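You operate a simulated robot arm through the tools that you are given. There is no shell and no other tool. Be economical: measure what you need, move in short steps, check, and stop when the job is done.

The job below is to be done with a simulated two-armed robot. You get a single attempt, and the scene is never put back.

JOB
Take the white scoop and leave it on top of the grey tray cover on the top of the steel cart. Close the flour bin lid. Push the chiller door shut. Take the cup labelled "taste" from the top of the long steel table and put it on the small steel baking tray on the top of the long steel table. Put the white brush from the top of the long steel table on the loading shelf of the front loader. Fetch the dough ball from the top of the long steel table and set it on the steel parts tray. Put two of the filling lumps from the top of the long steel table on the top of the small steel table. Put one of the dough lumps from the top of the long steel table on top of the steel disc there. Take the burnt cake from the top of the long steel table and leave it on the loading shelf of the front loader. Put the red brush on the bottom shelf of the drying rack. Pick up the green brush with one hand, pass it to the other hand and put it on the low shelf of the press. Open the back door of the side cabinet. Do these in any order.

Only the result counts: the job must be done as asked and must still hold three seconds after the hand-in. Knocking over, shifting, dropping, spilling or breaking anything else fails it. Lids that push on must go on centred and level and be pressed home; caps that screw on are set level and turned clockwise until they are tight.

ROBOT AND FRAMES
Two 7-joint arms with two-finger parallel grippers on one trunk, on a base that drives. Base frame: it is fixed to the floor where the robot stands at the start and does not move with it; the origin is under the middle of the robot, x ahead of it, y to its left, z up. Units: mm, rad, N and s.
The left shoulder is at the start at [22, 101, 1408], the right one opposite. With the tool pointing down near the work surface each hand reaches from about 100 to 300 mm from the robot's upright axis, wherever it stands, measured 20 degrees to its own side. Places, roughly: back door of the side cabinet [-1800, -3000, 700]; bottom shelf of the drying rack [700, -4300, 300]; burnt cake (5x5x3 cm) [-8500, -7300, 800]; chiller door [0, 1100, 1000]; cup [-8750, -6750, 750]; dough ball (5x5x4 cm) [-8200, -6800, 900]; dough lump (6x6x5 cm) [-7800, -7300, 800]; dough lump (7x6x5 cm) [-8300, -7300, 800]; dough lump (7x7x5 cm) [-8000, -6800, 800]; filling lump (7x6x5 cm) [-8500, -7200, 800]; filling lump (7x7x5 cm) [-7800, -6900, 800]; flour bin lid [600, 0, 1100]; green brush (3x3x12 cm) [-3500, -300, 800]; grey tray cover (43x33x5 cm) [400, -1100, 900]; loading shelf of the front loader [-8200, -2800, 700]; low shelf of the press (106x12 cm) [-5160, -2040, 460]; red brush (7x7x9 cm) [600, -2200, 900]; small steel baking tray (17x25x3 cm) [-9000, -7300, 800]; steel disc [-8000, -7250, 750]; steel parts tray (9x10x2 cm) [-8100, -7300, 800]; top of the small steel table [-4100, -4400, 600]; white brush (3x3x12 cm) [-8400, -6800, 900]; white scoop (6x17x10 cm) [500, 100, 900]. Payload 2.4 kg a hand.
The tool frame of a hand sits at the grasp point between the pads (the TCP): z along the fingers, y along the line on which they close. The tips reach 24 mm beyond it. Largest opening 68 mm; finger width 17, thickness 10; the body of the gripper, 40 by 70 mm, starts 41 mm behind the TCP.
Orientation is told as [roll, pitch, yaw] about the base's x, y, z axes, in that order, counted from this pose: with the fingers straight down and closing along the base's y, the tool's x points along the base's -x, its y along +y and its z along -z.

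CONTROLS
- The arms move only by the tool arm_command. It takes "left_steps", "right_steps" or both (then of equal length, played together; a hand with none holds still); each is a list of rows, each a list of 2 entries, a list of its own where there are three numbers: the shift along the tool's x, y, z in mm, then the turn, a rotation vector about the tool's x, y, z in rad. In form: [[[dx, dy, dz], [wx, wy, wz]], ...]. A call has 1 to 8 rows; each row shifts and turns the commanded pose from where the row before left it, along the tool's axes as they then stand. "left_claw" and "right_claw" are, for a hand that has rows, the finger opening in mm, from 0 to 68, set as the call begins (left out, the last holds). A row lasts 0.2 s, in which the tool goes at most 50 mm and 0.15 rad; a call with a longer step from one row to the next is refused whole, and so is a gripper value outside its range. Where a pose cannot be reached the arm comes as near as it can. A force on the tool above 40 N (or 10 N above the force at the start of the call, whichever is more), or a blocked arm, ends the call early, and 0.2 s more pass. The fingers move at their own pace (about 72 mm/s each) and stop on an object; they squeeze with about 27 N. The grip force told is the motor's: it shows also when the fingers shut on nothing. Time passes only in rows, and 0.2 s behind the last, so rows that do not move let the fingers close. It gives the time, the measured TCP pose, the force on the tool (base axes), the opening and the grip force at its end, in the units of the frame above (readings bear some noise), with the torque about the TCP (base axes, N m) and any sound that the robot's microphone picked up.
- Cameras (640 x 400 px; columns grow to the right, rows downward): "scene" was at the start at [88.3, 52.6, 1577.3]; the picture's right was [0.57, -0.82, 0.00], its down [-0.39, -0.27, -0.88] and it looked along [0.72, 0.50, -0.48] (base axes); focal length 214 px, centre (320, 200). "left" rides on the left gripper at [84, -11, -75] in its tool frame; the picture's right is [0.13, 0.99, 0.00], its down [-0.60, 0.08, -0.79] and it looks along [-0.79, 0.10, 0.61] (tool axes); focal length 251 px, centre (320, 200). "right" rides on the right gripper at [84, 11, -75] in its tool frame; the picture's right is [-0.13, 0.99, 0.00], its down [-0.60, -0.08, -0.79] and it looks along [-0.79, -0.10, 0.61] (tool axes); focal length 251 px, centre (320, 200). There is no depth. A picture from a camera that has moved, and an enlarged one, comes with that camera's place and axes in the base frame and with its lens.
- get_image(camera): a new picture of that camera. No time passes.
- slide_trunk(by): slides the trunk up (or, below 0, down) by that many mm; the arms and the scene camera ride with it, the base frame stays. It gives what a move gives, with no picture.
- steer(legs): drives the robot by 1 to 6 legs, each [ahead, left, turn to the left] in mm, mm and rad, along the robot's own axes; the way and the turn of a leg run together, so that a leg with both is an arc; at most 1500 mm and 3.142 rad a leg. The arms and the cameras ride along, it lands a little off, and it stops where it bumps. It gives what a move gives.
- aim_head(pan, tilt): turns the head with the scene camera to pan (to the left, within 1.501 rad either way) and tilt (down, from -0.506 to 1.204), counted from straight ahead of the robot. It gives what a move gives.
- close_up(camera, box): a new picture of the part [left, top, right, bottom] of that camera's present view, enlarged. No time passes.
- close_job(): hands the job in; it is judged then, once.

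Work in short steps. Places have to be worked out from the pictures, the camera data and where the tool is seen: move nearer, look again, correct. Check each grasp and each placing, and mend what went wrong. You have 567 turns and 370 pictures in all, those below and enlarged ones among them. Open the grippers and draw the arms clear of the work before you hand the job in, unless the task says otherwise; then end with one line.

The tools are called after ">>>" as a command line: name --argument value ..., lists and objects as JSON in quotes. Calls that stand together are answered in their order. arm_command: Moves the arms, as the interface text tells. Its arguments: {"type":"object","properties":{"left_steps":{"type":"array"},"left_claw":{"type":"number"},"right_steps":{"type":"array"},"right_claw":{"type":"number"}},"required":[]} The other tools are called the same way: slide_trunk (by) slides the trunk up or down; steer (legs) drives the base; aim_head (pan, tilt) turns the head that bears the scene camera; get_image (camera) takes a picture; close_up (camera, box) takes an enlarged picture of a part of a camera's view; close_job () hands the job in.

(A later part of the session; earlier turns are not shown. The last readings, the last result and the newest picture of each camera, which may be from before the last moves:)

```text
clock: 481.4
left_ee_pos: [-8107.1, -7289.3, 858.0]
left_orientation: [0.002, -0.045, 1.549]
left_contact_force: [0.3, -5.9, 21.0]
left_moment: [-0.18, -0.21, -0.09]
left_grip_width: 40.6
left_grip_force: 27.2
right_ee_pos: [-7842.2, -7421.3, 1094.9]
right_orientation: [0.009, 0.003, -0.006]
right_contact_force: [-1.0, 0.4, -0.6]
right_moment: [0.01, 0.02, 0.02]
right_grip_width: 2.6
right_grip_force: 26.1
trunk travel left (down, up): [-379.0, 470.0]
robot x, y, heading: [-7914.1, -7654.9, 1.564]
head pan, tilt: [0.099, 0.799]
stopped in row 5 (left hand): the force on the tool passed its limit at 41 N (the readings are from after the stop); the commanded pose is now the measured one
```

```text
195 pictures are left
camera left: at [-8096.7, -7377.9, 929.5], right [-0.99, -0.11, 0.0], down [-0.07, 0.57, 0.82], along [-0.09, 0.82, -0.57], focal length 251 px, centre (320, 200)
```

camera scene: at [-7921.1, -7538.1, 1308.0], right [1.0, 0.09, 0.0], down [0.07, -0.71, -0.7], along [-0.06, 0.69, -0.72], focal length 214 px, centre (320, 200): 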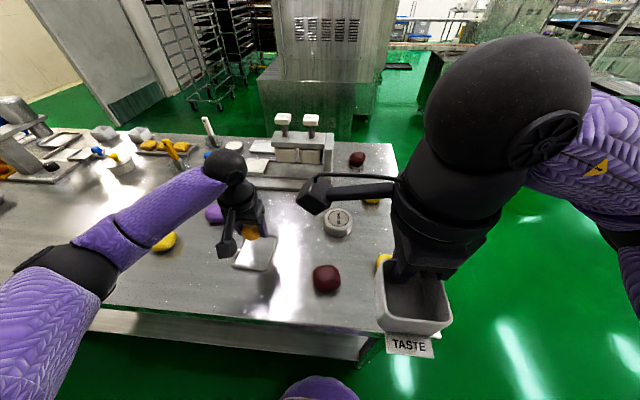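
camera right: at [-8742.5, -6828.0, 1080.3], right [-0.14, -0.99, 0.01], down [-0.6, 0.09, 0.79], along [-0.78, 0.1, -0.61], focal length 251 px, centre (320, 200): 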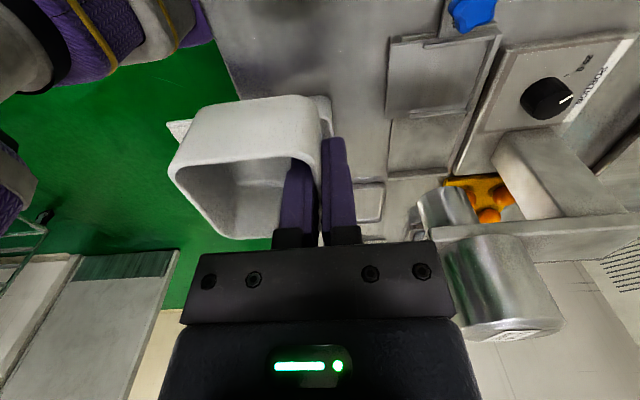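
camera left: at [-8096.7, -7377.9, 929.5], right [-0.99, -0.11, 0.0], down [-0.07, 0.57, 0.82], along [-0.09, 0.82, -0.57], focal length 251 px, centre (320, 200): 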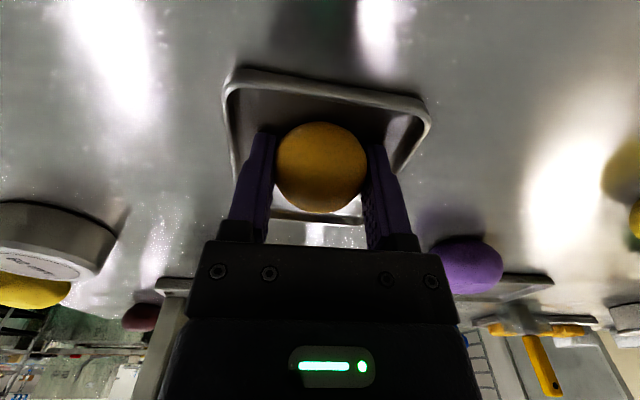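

The ball is centred in the tray. I ease up 2 mm, open modestly, and lift off.

>>> arm_command --left_claw 0 --left_steps '[[[0, 0, -2], [0, 0, 0]]]'

>>> arm_command --left_claw 56 --left_steps '[[[0, 0, 0], [0, 0, 0]], [[0, 0, 0], [0, 0, 0]], [[0, 0, -15], [0, 0, 0]], [[0, 0, -40], [0, 0, 0]], [[0, 0, -45], [0, 0, 0]], [[0, 0, -45], [0, 0, 0]], [[40, 0, -20], [0, 0, 0]]]'

>>> get_image --camera "left"

```text
clock: 481.8
left_ee_pos: [-8106.6, -7288.5, 858.8]
left_orientation: [0.003, -0.042, 1.554]
left_contact_force: [2.6, -0.6, 8.8]
left_moment: [-0.04, -0.19, 0.02]
left_grip_width: 40.6
left_grip_force: 27.1
right_ee_pos: [-7843.2, -7420.8, 1094.2]
right_orientation: [0.008, 0.003, -0.004]
right_contact_force: [-0.4, -0.6, -0.4]
right_moment: [-0.01, 0.01, 0.03]
right_grip_width: 2.1
right_grip_force: 26.6
trunk travel left (down, up): [-379.0, 470.0]
robot x, y, heading: [-7920.7, -7651.8, 1.563]
head pan, tilt: [0.099, 0.799]
```

```text
clock: 483.4
left_ee_pos: [-8107.5, -7334.8, 1022.4]
left_orientation: [0.003, -0.043, 1.551]
left_contact_force: [-0.2, 0.7, -0.8]
left_moment: [0.01, 0.01, 0.01]
left_grip_width: 56.2
left_grip_force: 0.1
right_ee_pos: [-7843.3, -7419.4, 1094.9]
right_orientation: [0.008, 0.003, -0.007]
right_contact_force: [-1.1, -0.3, 0.0]
right_moment: [0.0, 0.01, 0.02]
right_grip_width: 2.1
right_grip_force: 26.2
trunk travel left (down, up): [-379.0, 470.0]
robot x, y, heading: [-7914.0, -7650.8, 1.562]
head pan, tilt: [0.099, 0.799]
```

```text
194 pictures are left
camera left: at [-8097.3, -7423.8, 1094.2], right [-0.99, -0.11, 0.0], down [-0.07, 0.57, 0.82], along [-0.09, 0.81, -0.58], focal length 251 px, centre (320, 200)
```

left: 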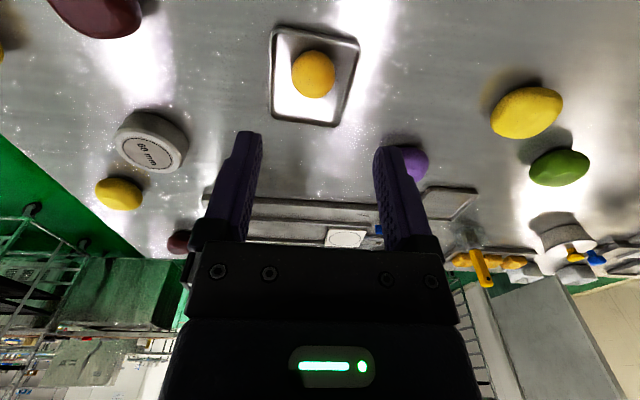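

The dough ball sits in the parts tray. Next I carry the cup along the aisle to the baking tray, first retracting the left hand.

>>> arm_command --left_claw 56 --left_steps '[[[40, 0, -20], [0, 0, 0]], [[40, 0, -20], [0, 0, 0]]]'

>>> steer --legs '[[0, 1100, 0.005]]'

>>> aim_head --pan -0.1 --tilt 0.8

>>> get_image --camera "scene"

```text
clock: 484.0
left_ee_pos: [-8110.1, -7415.7, 1057.8]
left_orientation: [0.001, -0.043, 1.551]
left_contact_force: [0.6, -0.4, -0.3]
left_moment: [0.03, 0.01, -0.03]
left_grip_width: 56.1
left_grip_force: 0.0
right_ee_pos: [-7843.5, -7419.7, 1094.4]
right_orientation: [0.008, 0.004, -0.006]
right_contact_force: [-0.5, -0.6, -0.3]
right_moment: [-0.01, 0.02, 0.05]
right_grip_width: 2.2
right_grip_force: 26.7
trunk travel left (down, up): [-379.0, 470.0]
robot x, y, heading: [-7914.1, -7652.0, 1.566]
head pan, tilt: [0.099, 0.799]
```

```text
clock: 489.6
left_ee_pos: [-9212.4, -7404.6, 1059.0]
left_orientation: [0.002, -0.043, 1.546]
left_contact_force: [0.0, -0.7, 0.0]
left_moment: [0.02, -0.01, 0.0]
left_grip_width: 55.9
left_grip_force: 0.1
right_ee_pos: [-8946.9, -7409.0, 1094.6]
right_orientation: [0.006, 0.003, -0.01]
right_contact_force: [0.4, -0.6, -0.1]
right_moment: [0.02, 0.02, 0.01]
right_grip_width: 2.1
right_grip_force: 26.8
trunk travel left (down, up): [-379.0, 470.0]
robot x, y, heading: [-9017.3, -7644.1, 1.556]
head pan, tilt: [0.099, 0.799]
```

```text
clock: 490.4
left_ee_pos: [-9212.1, -7404.0, 1057.7]
left_orientation: [0.0, -0.042, 1.546]
left_contact_force: [-0.7, -0.1, 0.3]
left_moment: [0.0, 0.0, 0.0]
left_grip_width: 56.0
left_grip_force: 0.1
right_ee_pos: [-8947.1, -7410.1, 1095.6]
right_orientation: [0.006, 0.003, -0.01]
right_contact_force: [-0.2, 0.1, 0.2]
right_moment: [0.02, -0.01, 0.01]
right_grip_width: 2.3
right_grip_force: 26.4
trunk travel left (down, up): [-379.0, 470.0]
robot x, y, heading: [-9021.0, -7643.7, 1.554]
head pan, tilt: [-0.099, 0.799]
```

```text
193 pictures are left
camera scene: at [-9009.1, -7528.2, 1308.0], right [0.99, -0.11, 0.0], down [-0.08, -0.71, -0.7], along [0.08, 0.69, -0.72], focal length 214 px, centre (320, 200)
```

scene: 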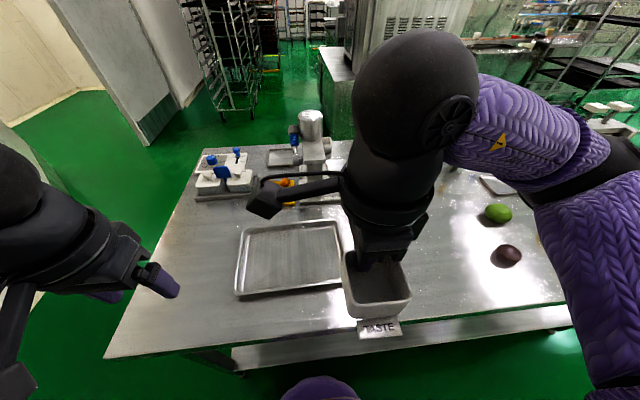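

The baking tray is centred at about (-9040, -7252). The cup hangs about 29 mm robot-side of the TCP. I shift left a little and bring the cup over the tray.

>>> steer --legs '[[0, 45, 0.015]]'

>>> arm_command --right_claw 0 --right_steps '[[[8, 40, 0], [0, 0, 0]], [[8, 40, 0], [0, 0, 0]], [[8, 40, 0], [0, 0, 0]], [[8, 40, 0], [0, 0, 0]], [[0, 12, 30], [0, 0, 0]], [[0, 0, 45], [0, 0, 0]], [[0, 0, 45], [0, 0, 0]]]'

>>> get_image --camera "scene"

>>> get_image --camera "right"

```text
clock: 491.3
left_ee_pos: [-9261.9, -7409.1, 1058.6]
left_orientation: [0.002, -0.041, 1.563]
left_contact_force: [-0.9, -0.2, 0.4]
left_moment: [0.01, -0.04, 0.02]
left_grip_width: 56.1
left_grip_force: 0.0
right_ee_pos: [-8995.9, -7409.8, 1094.1]
right_orientation: [0.007, 0.002, 0.004]
right_contact_force: [-0.2, 0.5, -0.3]
right_moment: [0.03, -0.02, -0.01]
right_grip_width: 2.1
right_grip_force: 26.3
trunk travel left (down, up): [-379.0, 470.0]
robot x, y, heading: [-9063.1, -7641.2, 1.572]
head pan, tilt: [-0.099, 0.799]
```

```text
clock: 492.9
left_ee_pos: [-9262.9, -7407.6, 1059.0]
left_orientation: [0.001, -0.042, 1.562]
left_contact_force: [-1.1, 0.2, 0.4]
left_moment: [-0.03, -0.01, -0.02]
left_grip_width: 56.1
left_grip_force: 0.1
right_ee_pos: [-9029.5, -7235.3, 974.1]
right_orientation: [0.008, 0.0, 0.006]
right_contact_force: [0.3, 0.2, -0.3]
right_moment: [0.03, -0.02, -0.01]
right_grip_width: 2.5
right_grip_force: 26.6
trunk travel left (down, up): [-379.0, 470.0]
robot x, y, heading: [-9066.2, -7642.1, 1.573]
head pan, tilt: [-0.099, 0.799]
```

```text
192 pictures are left
camera scene: at [-9056.7, -7527.8, 1308.0], right [1.0, -0.1, 0.0], down [-0.07, -0.71, -0.7], along [0.07, 0.69, -0.72], focal length 214 px, centre (320, 200)
```

scene: 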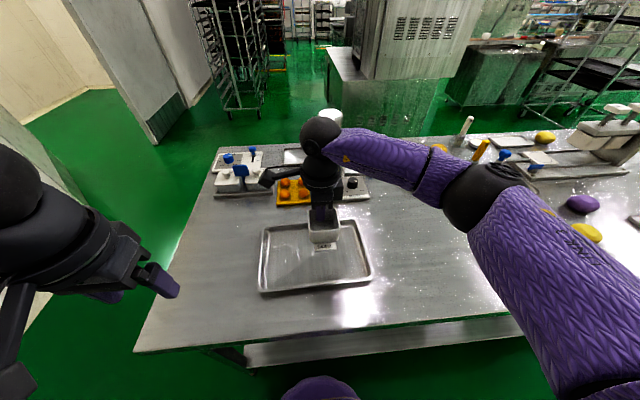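

```text
191 pictures are left
camera right: at [-9111.7, -7225.7, 1050.1], right [0.12, 0.99, 0.01], down [0.61, -0.08, 0.79], along [0.79, -0.09, -0.61], focal length 251 px, centre (320, 200)
```

right: 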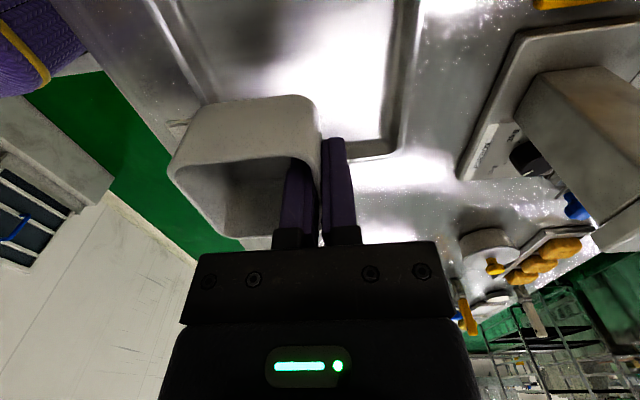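

The cup is above the tray's middle. I lower it until it touches the tray floor.

>>> arm_command --right_claw 0 --right_steps '[[[0, 0, 40], [0, 0, 0]], [[0, 0, 30], [0, 0, 0]], [[0, 0, 10], [0, 0, 0]], [[0, 0, 6], [0, 0, 0]], [[0, 0, 5], [0, 0, 0]], [[0, 0, 4], [0, 0, 0]]]'

>>> get_image --camera "right"

```text
clock: 494.3
left_ee_pos: [-9261.9, -7407.8, 1058.7]
left_orientation: [0.0, -0.042, 1.561]
left_contact_force: [-0.8, -0.2, -0.3]
left_moment: [0.01, 0.03, -0.02]
left_grip_width: 56.0
left_grip_force: 0.1
right_ee_pos: [-9029.7, -7235.7, 879.8]
right_orientation: [0.006, 0.004, 0.006]
right_contact_force: [0.3, 0.9, 0.0]
right_moment: [-0.03, -0.01, 0.01]
right_grip_width: 2.2
right_grip_force: 26.6
trunk travel left (down, up): [-379.0, 470.0]
robot x, y, heading: [-9062.8, -7642.8, 1.57]
head pan, tilt: [-0.099, 0.799]
```

```text
190 pictures are left
camera right: at [-9112.8, -7225.8, 956.3], right [0.12, 0.99, 0.01], down [0.61, -0.08, 0.79], along [0.79, -0.09, -0.61], focal length 251 px, centre (320, 200)
```

right: 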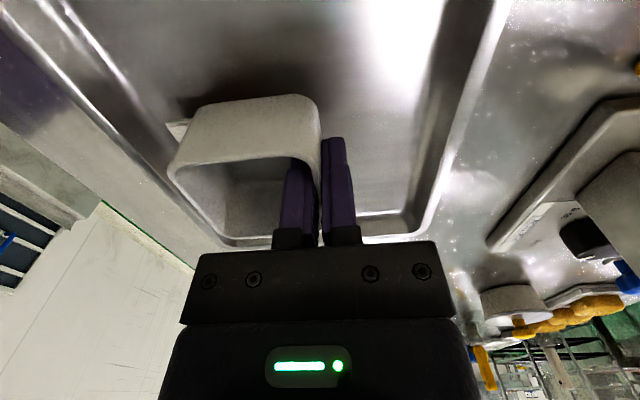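

Nearly down. I move 15 mm further in to keep the label tab off the tray's near rim, then lower to contact.

>>> arm_command --right_claw 0 --right_steps '[[[0, 15, 0], [0, 0, 0]], [[0, 0, 4], [0, 0, 0]], [[0, 0, 4], [0, 0, 0]], [[0, 0, 3], [0, 0, 0]], [[0, 0, 3], [0, 0, 0]]]'

```text
clock: 495.5
left_ee_pos: [-9261.6, -7408.9, 1058.3]
left_orientation: [0.002, -0.042, 1.563]
left_contact_force: [0.5, 0.7, -0.9]
left_moment: [-0.01, 0.02, -0.04]
left_grip_width: 55.8
left_grip_force: 0.1
right_ee_pos: [-9030.0, -7219.3, 869.2]
right_orientation: [0.007, 0.005, 0.005]
right_contact_force: [0.7, 0.7, 9.6]
right_moment: [-0.25, -0.35, 0.05]
right_grip_width: 2.2
right_grip_force: 26.2
trunk travel left (down, up): [-379.0, 470.0]
robot x, y, heading: [-9064.4, -7645.1, 1.573]
head pan, tilt: [-0.099, 0.799]
```

Contact (9.6 N) at z≈869. I ease, open slightly, and lift straight off.

>>> arm_command --right_claw 24 --right_steps '[[[0, 0, -1], [0, 0, 0]], [[0, 0, 0], [0, 0, 0]], [[0, 0, 0], [0, 0, 0]], [[0, 0, -25], [0, 0, 0]], [[0, 0, -40], [0, 0, 0]], [[0, 0, -45], [0, 0, 0]], [[0, 0, -45], [0, 0, 0]]]'

>>> get_image --camera "right"

>>> get_image --camera "scene"

```text
clock: 497.1
left_ee_pos: [-9260.8, -7407.9, 1057.7]
left_orientation: [0.002, -0.042, 1.562]
left_contact_force: [-0.6, -0.4, -0.3]
left_moment: [0.02, -0.01, -0.03]
left_grip_width: 56.0
left_grip_force: 0.1
right_ee_pos: [-9028.3, -7220.2, 1022.7]
right_orientation: [0.007, 0.002, 0.006]
right_contact_force: [-0.6, 0.1, 1.1]
right_moment: [0.01, 0.04, 0.03]
right_grip_width: 23.9
right_grip_force: 0.0
trunk travel left (down, up): [-379.0, 470.0]
robot x, y, heading: [-9065.2, -7643.5, 1.574]
head pan, tilt: [-0.099, 0.799]
```

```text
189 pictures are left
camera right: at [-9111.7, -7210.9, 1098.4], right [0.12, 0.99, 0.01], down [0.61, -0.08, 0.79], along [0.79, -0.1, -0.61], focal length 251 px, centre (320, 200)
```

right: 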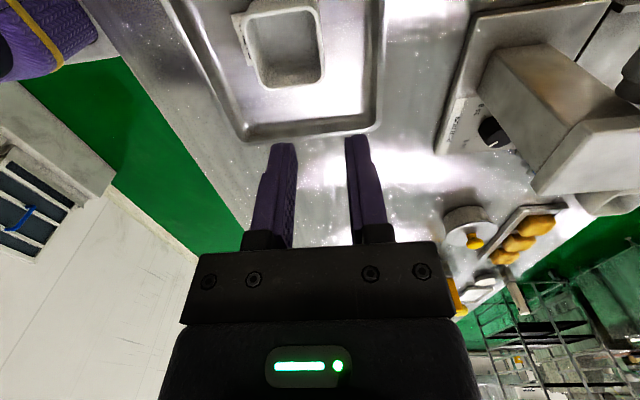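

```text
188 pictures are left
camera scene: at [-9056.8, -7528.0, 1308.1], right [1.0, -0.1, 0.0], down [-0.07, -0.71, -0.7], along [0.07, 0.69, -0.72], focal length 214 px, centre (320, 200)
```

scene: 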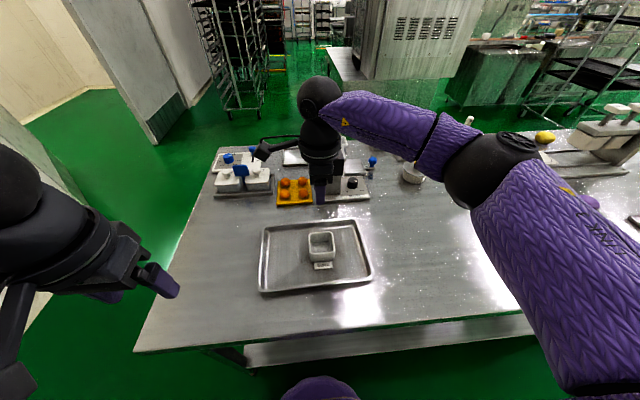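

The cup stands in the tray. Next is the dough lump at ≈(-8345, -7278), to go on the steel disc with the right hand. I retract and strafe right.

>>> arm_command --right_claw 68 --right_steps '[[[0, -45, -15], [0, 0, 0]], [[0, -45, -15], [0, 0, 0]], [[0, -20, -15], [0, 0, 0]]]'

>>> steer --legs '[[0, -680, 0]]'

>>> get_image --camera "scene"

```text
clock: 497.9
left_ee_pos: [-9262.4, -7408.4, 1058.7]
left_orientation: [0.003, -0.042, 1.563]
left_contact_force: [0.2, -0.5, -0.7]
left_moment: [0.03, 0.0, 0.0]
left_grip_width: 56.0
left_grip_force: 0.1
right_ee_pos: [-9028.0, -7331.8, 1066.8]
right_orientation: [0.006, 0.003, 0.005]
right_contact_force: [0.6, -0.7, -0.7]
right_moment: [-0.05, 0.03, -0.01]
right_grip_width: 67.9
right_grip_force: 0.2
trunk travel left (down, up): [-379.0, 470.0]
robot x, y, heading: [-9064.4, -7641.4, 1.577]
head pan, tilt: [-0.099, 0.799]
```

```text
clock: 501.6
left_ee_pos: [-8585.7, -7406.0, 1058.3]
left_orientation: [0.001, -0.042, 1.562]
left_contact_force: [-0.1, -0.1, -0.7]
left_moment: [-0.01, -0.01, 0.01]
left_grip_width: 55.9
left_grip_force: 0.0
right_ee_pos: [-8351.7, -7329.8, 1067.3]
right_orientation: [0.007, 0.002, 0.004]
right_contact_force: [0.0, -0.3, 0.7]
right_moment: [0.03, 0.04, 0.01]
right_grip_width: 68.2
right_grip_force: 0.0
trunk travel left (down, up): [-379.0, 470.0]
robot x, y, heading: [-8390.1, -7639.0, 1.574]
head pan, tilt: [-0.099, 0.799]
```

```text
187 pictures are left
camera scene: at [-8380.8, -7525.4, 1308.0], right [1.0, -0.1, 0.0], down [-0.07, -0.71, -0.7], along [0.07, 0.69, -0.72], focal length 214 px, centre (320, 200)
```

scene: 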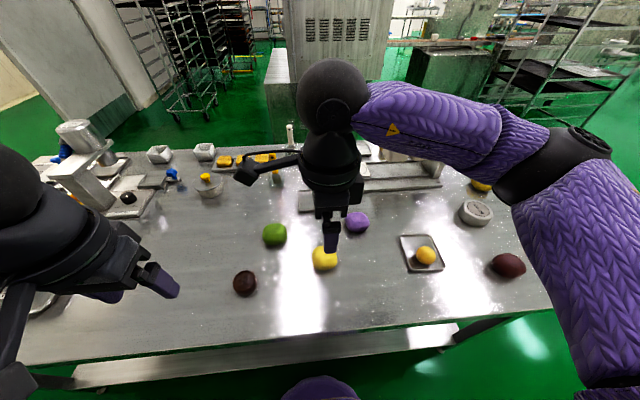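

>>> get_image --camera "right"

>>> close_up --camera "scene" --box '[220, 200, 400, 310]'

```text
186 pictures are left
camera right: at [-8435.7, -7320.2, 1142.5], right [0.12, 0.99, 0.01], down [0.61, -0.08, 0.79], along [0.79, -0.09, -0.61], focal length 251 px, centre (320, 200)
```

right: 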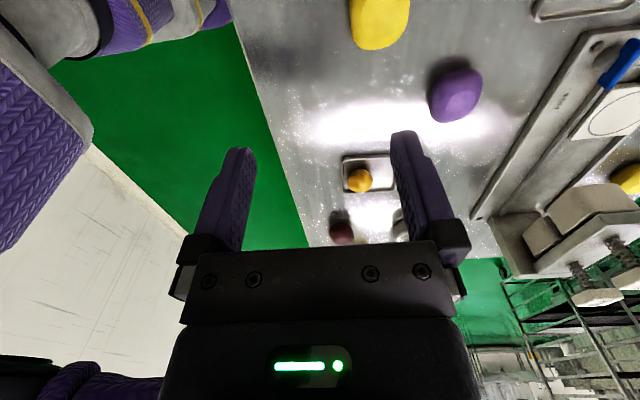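

```text
3.56 times, centred on (310, 255) of scene
camera zoom: at [-8380.8, -7525.4, 1308.0], right [1.0, -0.1, 0.0], down [-0.07, -0.71, -0.7], along [0.07, 0.69, -0.72], focal length 763 px, centre (356, 4)
```

zoom: 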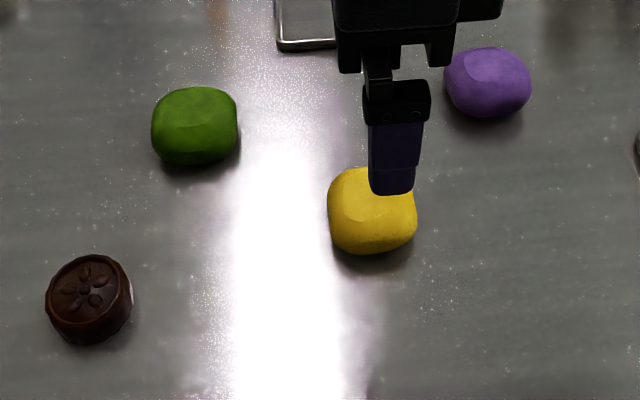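

The dough lump is at about (-8344, -7275), ~60 mm across. I move over it and descend partway.

>>> arm_command --right_claw 68 --right_steps '[[[-4, 28, 0], [0, 0, 0]], [[-4, 27, 0], [0, 0, 0]], [[0, 0, 45], [0, 0, 0]], [[0, 0, 45], [0, 0, 0]], [[0, 0, 35], [0, 0, 0]]]'

>>> get_image --camera "right"

```text
clock: 502.8
left_ee_pos: [-8586.1, -7406.3, 1057.7]
left_orientation: [0.002, -0.043, 1.561]
left_contact_force: [0.9, -0.2, -0.5]
left_moment: [0.01, 0.03, 0.0]
left_grip_width: 55.9
left_grip_force: 0.1
right_ee_pos: [-8344.1, -7273.0, 941.9]
right_orientation: [0.009, 0.004, 0.005]
right_contact_force: [-0.2, -0.4, 0.8]
right_moment: [-0.02, 0.01, 0.02]
right_grip_width: 68.1
right_grip_force: 0.1
trunk travel left (down, up): [-379.0, 470.0]
robot x, y, heading: [-8388.7, -7639.8, 1.573]
head pan, tilt: [-0.099, 0.799]
```

```text
184 pictures are left
camera right: at [-8428.2, -7263.6, 1017.5], right [0.12, 0.99, 0.01], down [0.61, -0.08, 0.79], along [0.79, -0.09, -0.61], focal length 251 px, centre (320, 200)
```

right: 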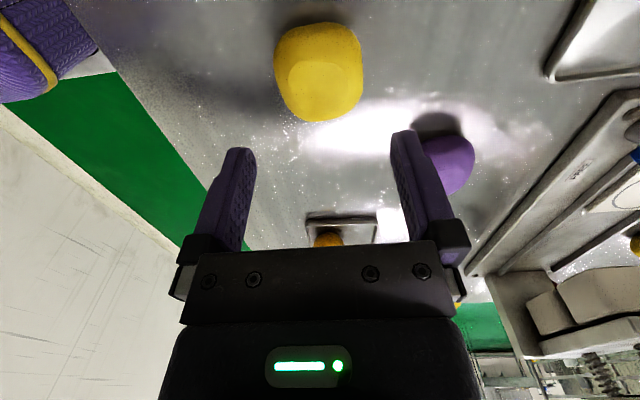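

It's centred within a few millimetres and ~59 mm wide. I descend and close.

>>> arm_command --right_claw 68 --right_steps '[[[5, -1, 35], [0, 0, 0]], [[0, 0, 30], [0, 0, 0]], [[0, 0, 14], [0, 0, 0]]]'

>>> arm_command --right_claw 0 --right_steps '[[[0, 0, 0], [0, 0, 0]], [[0, 0, 0], [0, 0, 0]], [[0, 0, 0], [0, 0, 0]]]'

>>> get_image --camera "right"

```text
clock: 503.6
left_ee_pos: [-8585.0, -7406.6, 1058.8]
left_orientation: [0.001, -0.042, 1.563]
left_contact_force: [-0.7, 0.9, 0.0]
left_moment: [-0.01, 0.01, 0.04]
left_grip_width: 56.1
left_grip_force: 0.0
right_ee_pos: [-8351.1, -7273.9, 863.4]
right_orientation: [0.008, 0.003, 0.006]
right_contact_force: [0.8, -0.4, -0.2]
right_moment: [-0.02, -0.01, -0.03]
right_grip_width: 68.0
right_grip_force: 0.1
trunk travel left (down, up): [-379.0, 470.0]
robot x, y, heading: [-8386.8, -7640.2, 1.573]
head pan, tilt: [-0.099, 0.799]
```

```text
clock: 504.4
left_ee_pos: [-8585.9, -7406.0, 1059.0]
left_orientation: [0.001, -0.041, 1.562]
left_contact_force: [-0.4, -0.4, -0.3]
left_moment: [-0.03, -0.02, 0.0]
left_grip_width: 56.1
left_grip_force: 0.0
right_ee_pos: [-8351.4, -7274.4, 864.0]
right_orientation: [0.006, 0.004, 0.006]
right_contact_force: [0.7, 0.0, -0.4]
right_moment: [0.02, 0.04, 0.0]
right_grip_width: 57.0
right_grip_force: 26.6
trunk travel left (down, up): [-379.0, 470.0]
robot x, y, heading: [-8390.1, -7642.0, 1.576]
head pan, tilt: [-0.099, 0.799]
```

```text
183 pictures are left
camera right: at [-8434.1, -7264.5, 939.0], right [0.12, 0.99, 0.01], down [0.61, -0.08, 0.79], along [0.79, -0.09, -0.61], focal length 251 px, centre (320, 200)
```

right: 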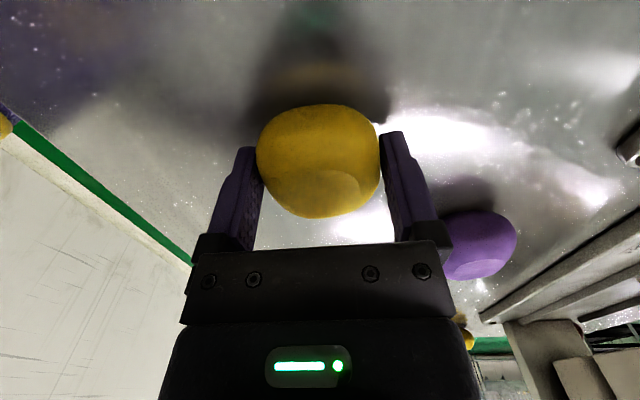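

The lump is gripped at 57 mm. I lift it and go to the steel disc, estimated at (-7907, -7175).

>>> arm_command --right_claw 0 --right_steps '[[[0, 0, -15], [0, 0, 0]], [[0, 0, -40], [0, 0, 0]], [[0, 0, -45], [0, 0, 0]], [[0, 0, -45], [0, 0, 0]], [[0, -40, 0], [0, 0, 0]], [[0, -30, 0], [0, 0, 0]]]'

>>> steer --legs '[[0, -445, 0]]'

>>> get_image --camera "scene"

>>> get_image --camera "right"

```text
clock: 505.8
left_ee_pos: [-8586.6, -7405.5, 1057.9]
left_orientation: [0.002, -0.041, 1.561]
left_contact_force: [0.5, -0.6, 0.7]
left_moment: [0.0, -0.04, 0.01]
left_grip_width: 56.0
left_grip_force: 0.0
right_ee_pos: [-8349.1, -7344.3, 1007.1]
right_orientation: [0.005, 0.001, 0.004]
right_contact_force: [0.4, -0.1, -0.8]
right_moment: [0.02, 0.04, -0.03]
right_grip_width: 57.2
right_grip_force: 27.2
trunk travel left (down, up): [-379.0, 470.0]
robot x, y, heading: [-8393.3, -7638.8, 1.574]
head pan, tilt: [-0.099, 0.799]
```

```text
clock: 508.5
left_ee_pos: [-8138.7, -7404.4, 1058.7]
left_orientation: [0.002, -0.041, 1.561]
left_contact_force: [-0.1, -0.4, 0.2]
left_moment: [-0.01, -0.01, 0.0]
left_grip_width: 56.1
left_grip_force: 0.0
right_ee_pos: [-7902.5, -7344.1, 1005.8]
right_orientation: [0.008, 0.005, 0.005]
right_contact_force: [0.3, 0.4, -1.7]
right_moment: [0.0, 0.01, 0.0]
right_grip_width: 57.1
right_grip_force: 27.1
trunk travel left (down, up): [-379.0, 470.0]
robot x, y, heading: [-7940.8, -7637.3, 1.578]
head pan, tilt: [-0.099, 0.799]
```

```text
182 pictures are left
camera scene: at [-7933.0, -7523.7, 1308.0], right [1.0, -0.1, 0.0], down [-0.07, -0.71, -0.7], along [0.07, 0.69, -0.72], focal length 214 px, centre (320, 200)
```

scene: 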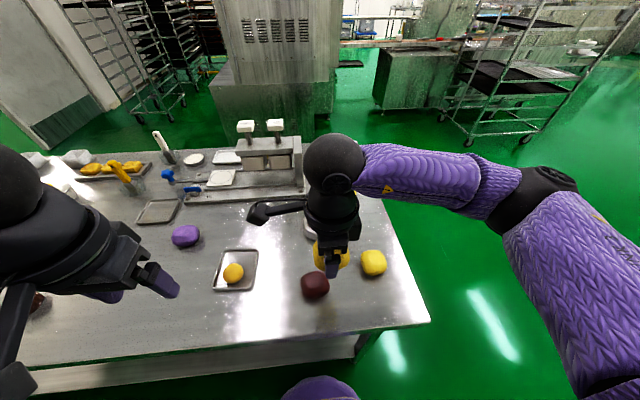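

```text
181 pictures are left
camera right: at [-7985.5, -7333.5, 1082.8], right [0.12, 0.99, 0.01], down [0.61, -0.08, 0.79], along [0.79, -0.1, -0.61], focal length 251 px, centre (320, 200)
```

right: 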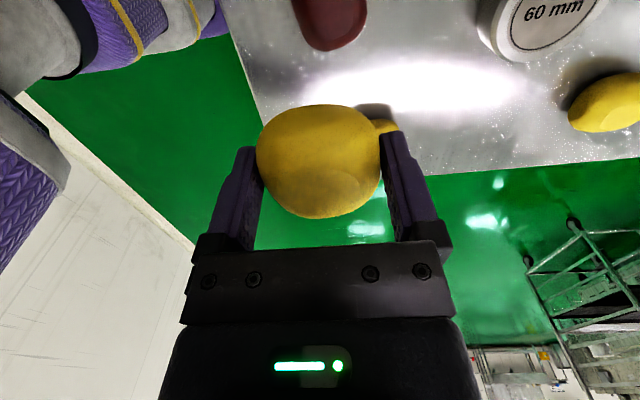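

The disc is confirmed at about (-7902, -7173). I extend the right arm over it.

>>> arm_command --right_claw 0 --right_steps '[[[0, 45, 0], [0, 0, 0]], [[0, 45, 0], [0, 0, 0]], [[0, 40, 0], [0, 0, 0]], [[0, 41, 0], [0, 0, 0]]]'

>>> get_image --camera "right"

>>> get_image --camera "scene"

```text
clock: 509.5
left_ee_pos: [-8138.9, -7403.6, 1058.1]
left_orientation: [0.0, -0.041, 1.563]
left_contact_force: [0.5, -0.6, 0.3]
left_moment: [0.02, 0.04, 0.0]
left_grip_width: 55.9
left_grip_force: 0.1
right_ee_pos: [-7903.2, -7172.7, 1007.3]
right_orientation: [0.007, 0.001, 0.009]
right_contact_force: [0.1, -0.5, -1.0]
right_moment: [-0.01, 0.04, 0.0]
right_grip_width: 57.2
right_grip_force: 27.1
trunk travel left (down, up): [-379.0, 470.0]
robot x, y, heading: [-7942.0, -7636.7, 1.575]
head pan, tilt: [-0.099, 0.799]
```

```text
180 pictures are left
camera right: at [-7987.2, -7163.3, 1082.9], right [0.12, 0.99, 0.01], down [0.61, -0.08, 0.79], along [0.79, -0.09, -0.61], focal length 251 px, centre (320, 200)
```

right: 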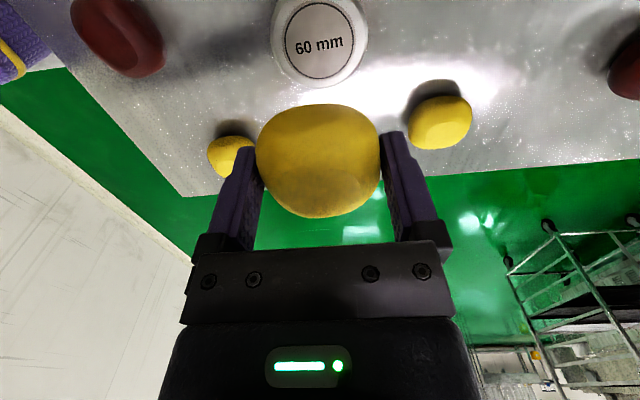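

```text
179 pictures are left
camera scene: at [-7933.8, -7523.5, 1308.0], right [1.0, -0.1, 0.0], down [-0.07, -0.71, -0.7], along [0.07, 0.69, -0.72], focal length 214 px, centre (320, 200)
```

scene: 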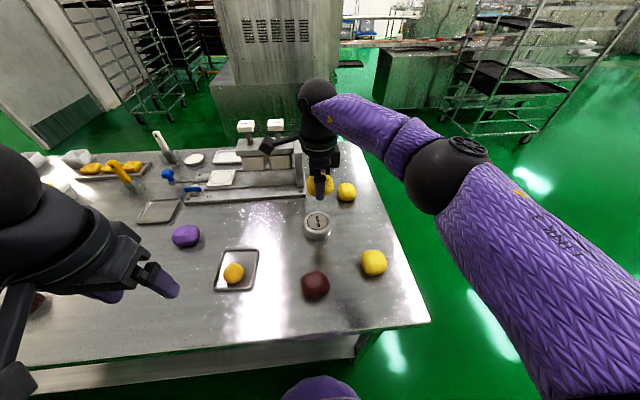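

The TCP is within 2–3 mm of the disc centre. I lower the lump onto it.

>>> arm_command --right_claw 0 --right_steps '[[[-1, 0, 45], [0, 0, 0]], [[0, 0, 40], [0, 0, 0]], [[0, 0, 10], [0, 0, 0]], [[0, 0, 5], [0, 0, 0]], [[0, 0, 4], [0, 0, 0]], [[0, 0, 4], [0, 0, 0]], [[0, 0, 3], [0, 0, 0]]]'

>>> get_image --camera "right"

```text
clock: 511.1
left_ee_pos: [-8139.2, -7404.9, 1057.9]
left_orientation: [0.002, -0.042, 1.562]
left_contact_force: [1.0, 0.3, 0.4]
left_moment: [-0.01, 0.02, -0.04]
left_grip_width: 56.0
left_grip_force: 0.2
right_ee_pos: [-7901.9, -7171.5, 898.0]
right_orientation: [0.005, 0.004, 0.004]
right_contact_force: [0.4, 0.6, 4.7]
right_moment: [0.14, -0.07, 0.01]
right_grip_width: 56.9
right_grip_force: 26.5
trunk travel left (down, up): [-379.0, 470.0]
robot x, y, heading: [-7941.3, -7639.2, 1.575]
head pan, tilt: [-0.099, 0.799]
```

```text
178 pictures are left
camera right: at [-7985.3, -7162.0, 973.0], right [0.13, 0.99, 0.01], down [0.61, -0.08, 0.79], along [0.78, -0.09, -0.61], focal length 251 px, centre (320, 200)
```

right: 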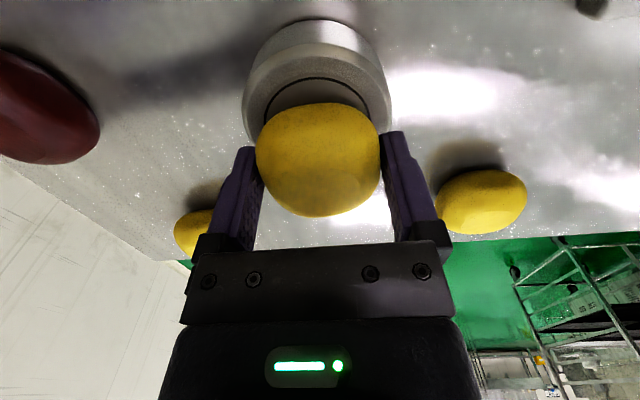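

The lump rests centred on the disc. I open and lift off.

>>> arm_command --right_claw 68 --right_steps '[[[0, 0, 0], [0, 0, 0]], [[0, 0, 0], [0, 0, 0]], [[0, 0, -15], [0, 0, 0]], [[0, 0, -40], [0, 0, 0]], [[0, 0, -45], [0, 0, 0]], [[0, 0, -40], [0, 0, 0]]]'

>>> get_image --camera "right"

```text
clock: 512.5
left_ee_pos: [-8138.1, -7404.1, 1058.5]
left_orientation: [0.001, -0.042, 1.563]
left_contact_force: [-0.5, 0.4, 0.5]
left_moment: [0.01, -0.01, 0.02]
left_grip_width: 55.9
left_grip_force: 0.0
right_ee_pos: [-7903.1, -7173.8, 1038.6]
right_orientation: [0.006, 0.004, 0.005]
right_contact_force: [0.0, 0.1, 0.3]
right_moment: [-0.04, 0.0, -0.02]
right_grip_width: 67.9
right_grip_force: 0.2
trunk travel left (down, up): [-379.0, 470.0]
robot x, y, heading: [-7941.8, -7636.9, 1.572]
head pan, tilt: [-0.099, 0.799]
```

```text
177 pictures are left
camera right: at [-7985.3, -7163.1, 1113.7], right [0.12, 0.99, 0.01], down [0.61, -0.08, 0.79], along [0.79, -0.1, -0.61], focal length 251 px, centre (320, 200)
```

right: 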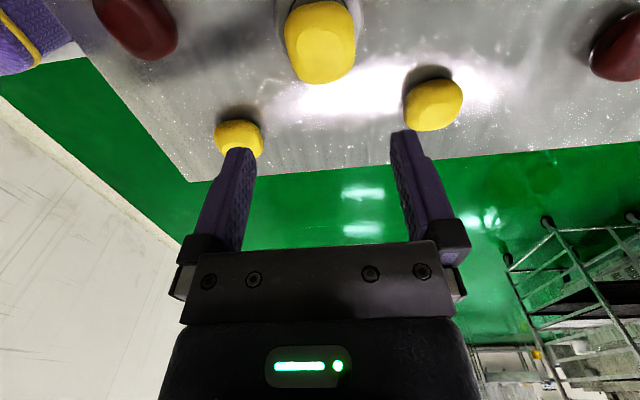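

The dough lump sits on the disc. There are four filling lumps in all (dark red ×2, green, purple). From this side the back dark-red one (≈(-7922, -7333)) and the green one are in reach. I look at the dark-red one.

>>> close_up --camera "scene" --box '[230, 190, 410, 320]'

```text
3.08 times, centred on (320, 255) of scene
camera zoom: at [-7933.4, -7523.8, 1308.1], right [1.0, -0.1, 0.0], down [-0.07, -0.71, -0.7], along [0.07, 0.69, -0.72], focal length 660 px, centre (320, 31)
```

zoom: 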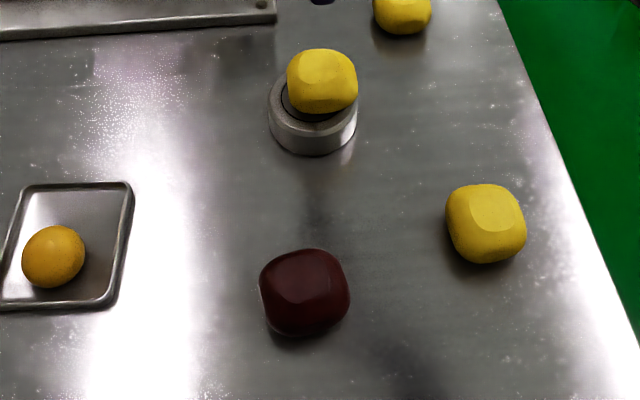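

The dark-red lump is at (-7925, -7336), about 62 mm wide. I bring the right hand back over it.

>>> arm_command --right_claw 68 --right_steps '[[[6, -40, 0], [0, 0, 0]], [[6, -40, 0], [0, 0, 0]], [[5, -41, 0], [0, 0, 0]], [[5, -41, 0], [0, 0, 0]], [[0, 0, 45], [0, 0, 0]], [[0, 0, 45], [0, 0, 0]]]'

>>> get_image --camera "right"

```text
clock: 513.9
left_ee_pos: [-8138.6, -7404.1, 1057.8]
left_orientation: [0.002, -0.042, 1.562]
left_contact_force: [-1.1, 1.2, -0.3]
left_moment: [0.0, -0.04, 0.03]
left_grip_width: 56.1
left_grip_force: 0.1
right_ee_pos: [-7924.1, -7333.1, 945.9]
right_orientation: [0.004, 0.003, 0.004]
right_contact_force: [-0.4, -0.3, 0.5]
right_moment: [-0.01, -0.01, 0.01]
right_grip_width: 68.1
right_grip_force: 0.0
trunk travel left (down, up): [-379.0, 470.0]
robot x, y, heading: [-7941.0, -7640.5, 1.575]
head pan, tilt: [-0.099, 0.799]
```

```text
175 pictures are left
camera right: at [-8007.3, -7322.8, 1021.7], right [0.13, 0.99, 0.01], down [0.61, -0.08, 0.79], along [0.78, -0.1, -0.61], focal length 251 px, centre (320, 200)
```

right: 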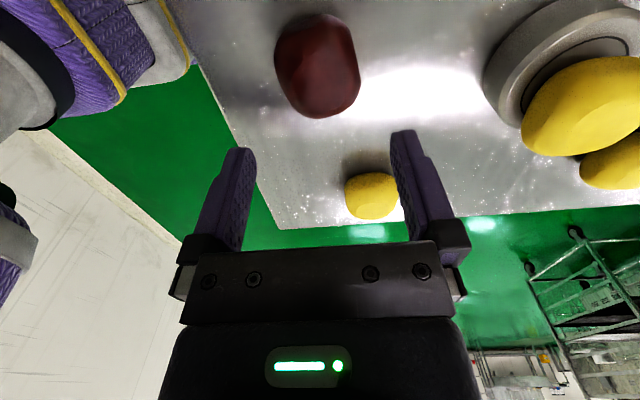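

Centred and ~59 mm wide. I descend and grip it.

>>> arm_command --right_claw 68 --right_steps '[[[7, -1, 35], [0, 0, 0]], [[0, 0, 30], [0, 0, 0]], [[0, 0, 17], [0, 0, 0]]]'

>>> arm_command --right_claw 0 --right_steps '[[[0, 0, 0], [0, 0, 0]], [[0, 0, 0], [0, 0, 0]], [[0, 0, 0], [0, 0, 0]]]'

>>> arm_command --right_claw 0 --right_steps '[[[0, 0, -15], [0, 0, 0]], [[0, 0, -40], [0, 0, 0]], [[0, 0, -45], [0, 0, 0]], [[0, 0, -45], [0, 0, 0]], [[0, -40, -20], [0, 0, 0]]]'

>>> get_image --camera "right"

```text
clock: 514.7
left_ee_pos: [-8138.2, -7403.4, 1058.4]
left_orientation: [0.001, -0.041, 1.562]
left_contact_force: [0.2, -1.4, -0.1]
left_moment: [-0.01, 0.03, 0.02]
left_grip_width: 56.1
left_grip_force: 0.1
right_ee_pos: [-7930.8, -7334.1, 862.3]
right_orientation: [0.007, 0.004, 0.007]
right_contact_force: [-0.5, -0.6, -0.2]
right_moment: [-0.02, -0.03, -0.05]
right_grip_width: 68.2
right_grip_force: 0.1
trunk travel left (down, up): [-379.0, 470.0]
robot x, y, heading: [-7941.6, -7638.6, 1.58]
head pan, tilt: [-0.099, 0.799]
```

```text
clock: 515.5
left_ee_pos: [-8138.4, -7404.3, 1058.4]
left_orientation: [0.003, -0.043, 1.561]
left_contact_force: [-0.1, -0.6, -0.6]
left_moment: [-0.02, -0.02, 0.0]
left_grip_width: 55.7
left_grip_force: 0.1
right_ee_pos: [-7930.7, -7334.0, 864.6]
right_orientation: [0.006, 0.004, 0.005]
right_contact_force: [-0.8, 0.3, 1.0]
right_moment: [0.01, 0.01, -0.01]
right_grip_width: 54.8
right_grip_force: 27.4
trunk travel left (down, up): [-379.0, 470.0]
robot x, y, heading: [-7938.3, -7640.0, 1.57]
head pan, tilt: [-0.099, 0.799]
```

```text
clock: 516.7
left_ee_pos: [-8138.4, -7404.6, 1057.8]
left_orientation: [0.001, -0.042, 1.563]
left_contact_force: [0.7, -0.8, -0.6]
left_moment: [-0.03, -0.03, 0.01]
left_grip_width: 56.1
left_grip_force: 0.1
right_ee_pos: [-7931.4, -7376.5, 1029.2]
right_orientation: [0.006, 0.002, 0.005]
right_contact_force: [-1.1, -0.5, -0.2]
right_moment: [0.01, 0.0, 0.04]
right_grip_width: 55.0
right_grip_force: 27.1
trunk travel left (down, up): [-379.0, 470.0]
robot x, y, heading: [-7938.3, -7639.7, 1.575]
head pan, tilt: [-0.099, 0.799]
```

```text
174 pictures are left
camera right: at [-8013.6, -7366.2, 1104.4], right [0.12, 0.99, 0.01], down [0.61, -0.08, 0.79], along [0.79, -0.09, -0.61], focal length 251 px, centre (320, 200)
```

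right: 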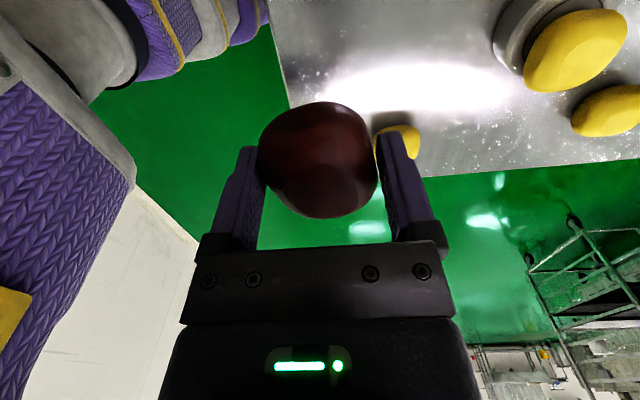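

The dark-red filling is held. I move left so the left hand can take the green one at ≈(-8464, -7199).

>>> steer --legs '[[0, 345, 0]]'

>>> arm_command --left_claw 68 --left_steps '[[[-45, 0, 0], [0, 0, 0]], [[-45, 0, 0], [0, 0, 0]], [[-45, 0, 0], [0, 0, 0]], [[-45, 0, 0], [0, 0, 0]], [[0, 0, 45], [0, 0, 0]]]'

>>> get_image --camera "left"

>>> get_image --camera "scene"

```text
clock: 519.0
left_ee_pos: [-8483.8, -7404.6, 1056.9]
left_orientation: [0.002, -0.041, 1.561]
left_contact_force: [0.4, 0.3, 0.1]
left_moment: [0.01, 0.01, 0.03]
left_grip_width: 55.8
left_grip_force: 0.1
right_ee_pos: [-8276.7, -7376.0, 1028.3]
right_orientation: [0.007, 0.002, 0.003]
right_contact_force: [0.5, -0.3, -0.8]
right_moment: [-0.02, -0.02, -0.01]
right_grip_width: 55.0
right_grip_force: 27.3
trunk travel left (down, up): [-379.0, 470.0]
robot x, y, heading: [-8287.6, -7643.1, 1.576]
head pan, tilt: [-0.099, 0.799]
```

```text
clock: 520.2
left_ee_pos: [-8483.3, -7221.0, 1020.1]
left_orientation: [0.001, -0.042, 1.561]
left_contact_force: [-0.5, -0.4, -0.4]
left_moment: [0.01, 0.02, 0.03]
left_grip_width: 67.9
left_grip_force: 0.1
right_ee_pos: [-8277.0, -7376.5, 1029.1]
right_orientation: [0.004, 0.003, 0.003]
right_contact_force: [0.6, 0.9, -0.8]
right_moment: [0.01, 0.03, -0.04]
right_grip_width: 54.9
right_grip_force: 26.6
trunk travel left (down, up): [-379.0, 470.0]
robot x, y, heading: [-8282.6, -7641.0, 1.577]
head pan, tilt: [-0.099, 0.799]
```

```text
173 pictures are left
camera left: at [-8471.2, -7310.1, 1091.0], right [-0.99, -0.12, 0.0], down [-0.07, 0.57, 0.82], along [-0.1, 0.81, -0.58], focal length 251 px, centre (320, 200)
```

left: 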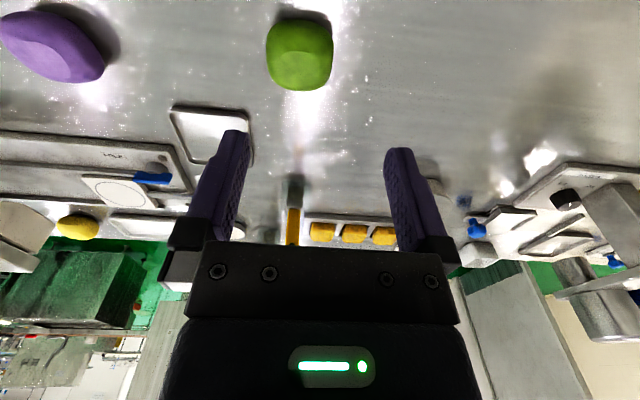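

```text
172 pictures are left
camera scene: at [-8279.6, -7524.6, 1308.0], right [1.0, -0.1, 0.0], down [-0.07, -0.71, -0.7], along [0.07, 0.69, -0.72], focal length 214 px, centre (320, 200)
```

scene: 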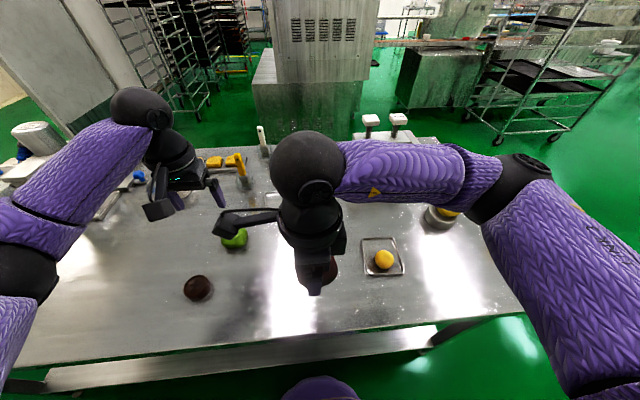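

The green lump is at (-8466, -7203), ~57 mm wide. I align and descend.

>>> arm_command --left_claw 68 --left_steps '[[[-18, -17, 20], [0, 0, 0]], [[0, 0, 40], [0, 0, 0]], [[0, 0, 25], [0, 0, 0]]]'

>>> get_image --camera "left"

```text
clock: 521.0
left_ee_pos: [-8466.0, -7202.7, 935.3]
left_orientation: [0.002, -0.041, 1.56]
left_contact_force: [0.5, 0.3, 0.1]
left_moment: [0.01, -0.02, -0.01]
left_grip_width: 67.8
left_grip_force: 0.0
right_ee_pos: [-8276.8, -7376.1, 1029.0]
right_orientation: [0.006, 0.004, 0.003]
right_contact_force: [0.2, 0.4, -1.1]
right_moment: [0.02, -0.01, 0.0]
right_grip_width: 55.0
right_grip_force: 26.6
trunk travel left (down, up): [-379.0, 470.0]
robot x, y, heading: [-8289.8, -7639.8, 1.578]
head pan, tilt: [-0.099, 0.799]
```

```text
171 pictures are left
camera left: at [-8454.6, -7290.0, 1007.3], right [-0.99, -0.12, 0.0], down [-0.07, 0.57, 0.82], along [-0.1, 0.81, -0.58], focal length 251 px, centre (320, 200)
```

left: 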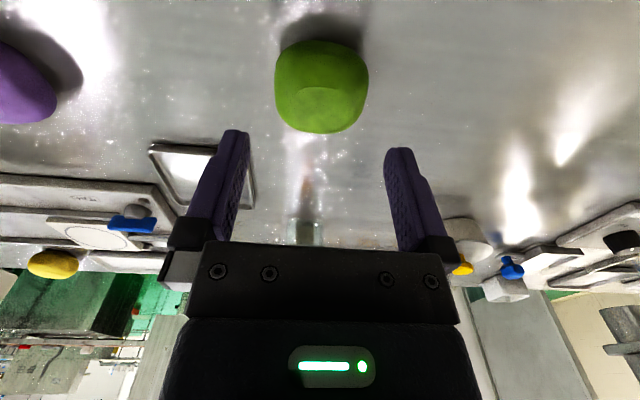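

Perfectly aligned. I descend, grip, and lift.

>>> arm_command --left_claw 68 --left_steps '[[[0, 0, 30], [0, 0, 0]], [[0, 0, 25], [0, 0, 0]], [[0, 0, 16], [0, 0, 0]]]'

>>> arm_command --left_claw 0 --left_steps '[[[0, 0, 0], [0, 0, 0]], [[0, 0, 0], [0, 0, 0]], [[0, 0, 0], [0, 0, 0]]]'

>>> arm_command --left_claw 0 --left_steps '[[[0, 0, -15], [0, 0, 0]], [[0, 0, -40], [0, 0, 0]], [[0, 0, -45], [0, 0, 0]], [[0, 0, -45], [0, 0, 0]], [[45, 0, 0], [0, 0, 0]], [[45, 0, 0], [0, 0, 0]], [[45, 0, 0], [0, 0, 0]]]'

>>> get_image --camera "left"

```text
clock: 521.8
left_ee_pos: [-8465.9, -7198.9, 865.9]
left_orientation: [0.002, -0.042, 1.562]
left_contact_force: [-0.4, 0.0, 0.0]
left_moment: [-0.01, 0.0, 0.01]
left_grip_width: 67.8
left_grip_force: 0.2
right_ee_pos: [-8275.4, -7376.3, 1028.7]
right_orientation: [0.006, 0.003, 0.003]
right_contact_force: [-0.1, 0.0, -1.3]
right_moment: [-0.01, 0.01, -0.03]
right_grip_width: 54.8
right_grip_force: 27.0
trunk travel left (down, up): [-379.0, 470.0]
robot x, y, heading: [-8286.4, -7641.5, 1.576]
head pan, tilt: [-0.099, 0.799]
```

```text
clock: 522.6
left_ee_pos: [-8466.6, -7200.0, 865.5]
left_orientation: [0.002, -0.042, 1.562]
left_contact_force: [-0.7, -0.7, -0.9]
left_moment: [-0.01, 0.01, 0.0]
left_grip_width: 62.2
left_grip_force: 27.5
right_ee_pos: [-8277.3, -7376.6, 1027.9]
right_orientation: [0.006, 0.003, 0.004]
right_contact_force: [-0.4, 0.4, -1.0]
right_moment: [0.0, -0.01, 0.02]
right_grip_width: 54.8
right_grip_force: 26.6
trunk travel left (down, up): [-379.0, 470.0]
robot x, y, heading: [-8283.3, -7639.2, 1.575]
head pan, tilt: [-0.099, 0.799]
```

```text
clock: 524.2
left_ee_pos: [-8466.6, -7340.6, 1006.3]
left_orientation: [0.001, -0.04, 1.564]
left_contact_force: [1.2, -0.8, -0.6]
left_moment: [0.02, 0.0, 0.03]
left_grip_width: 62.1
left_grip_force: 27.2
right_ee_pos: [-8277.5, -7375.6, 1028.8]
right_orientation: [0.008, 0.005, 0.005]
right_contact_force: [0.5, -0.1, -0.6]
right_moment: [-0.02, 0.01, -0.03]
right_grip_width: 54.6
right_grip_force: 27.2
trunk travel left (down, up): [-379.0, 470.0]
robot x, y, heading: [-8290.8, -7641.3, 1.575]
head pan, tilt: [-0.099, 0.799]
```

```text
170 pictures are left
camera left: at [-8455.2, -7429.5, 1077.5], right [-0.99, -0.12, 0.0], down [-0.07, 0.57, 0.82], along [-0.1, 0.81, -0.58], focal length 251 px, centre (320, 200)
```

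left: 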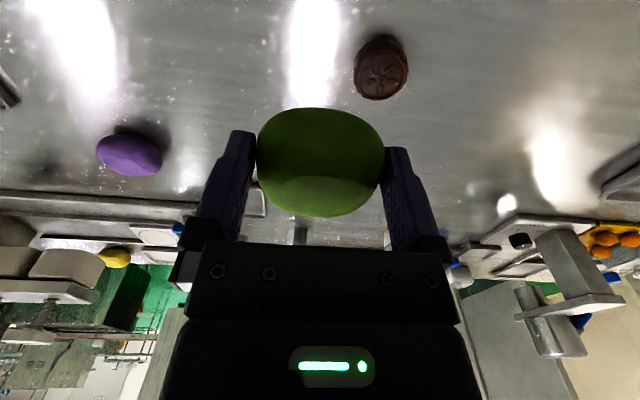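

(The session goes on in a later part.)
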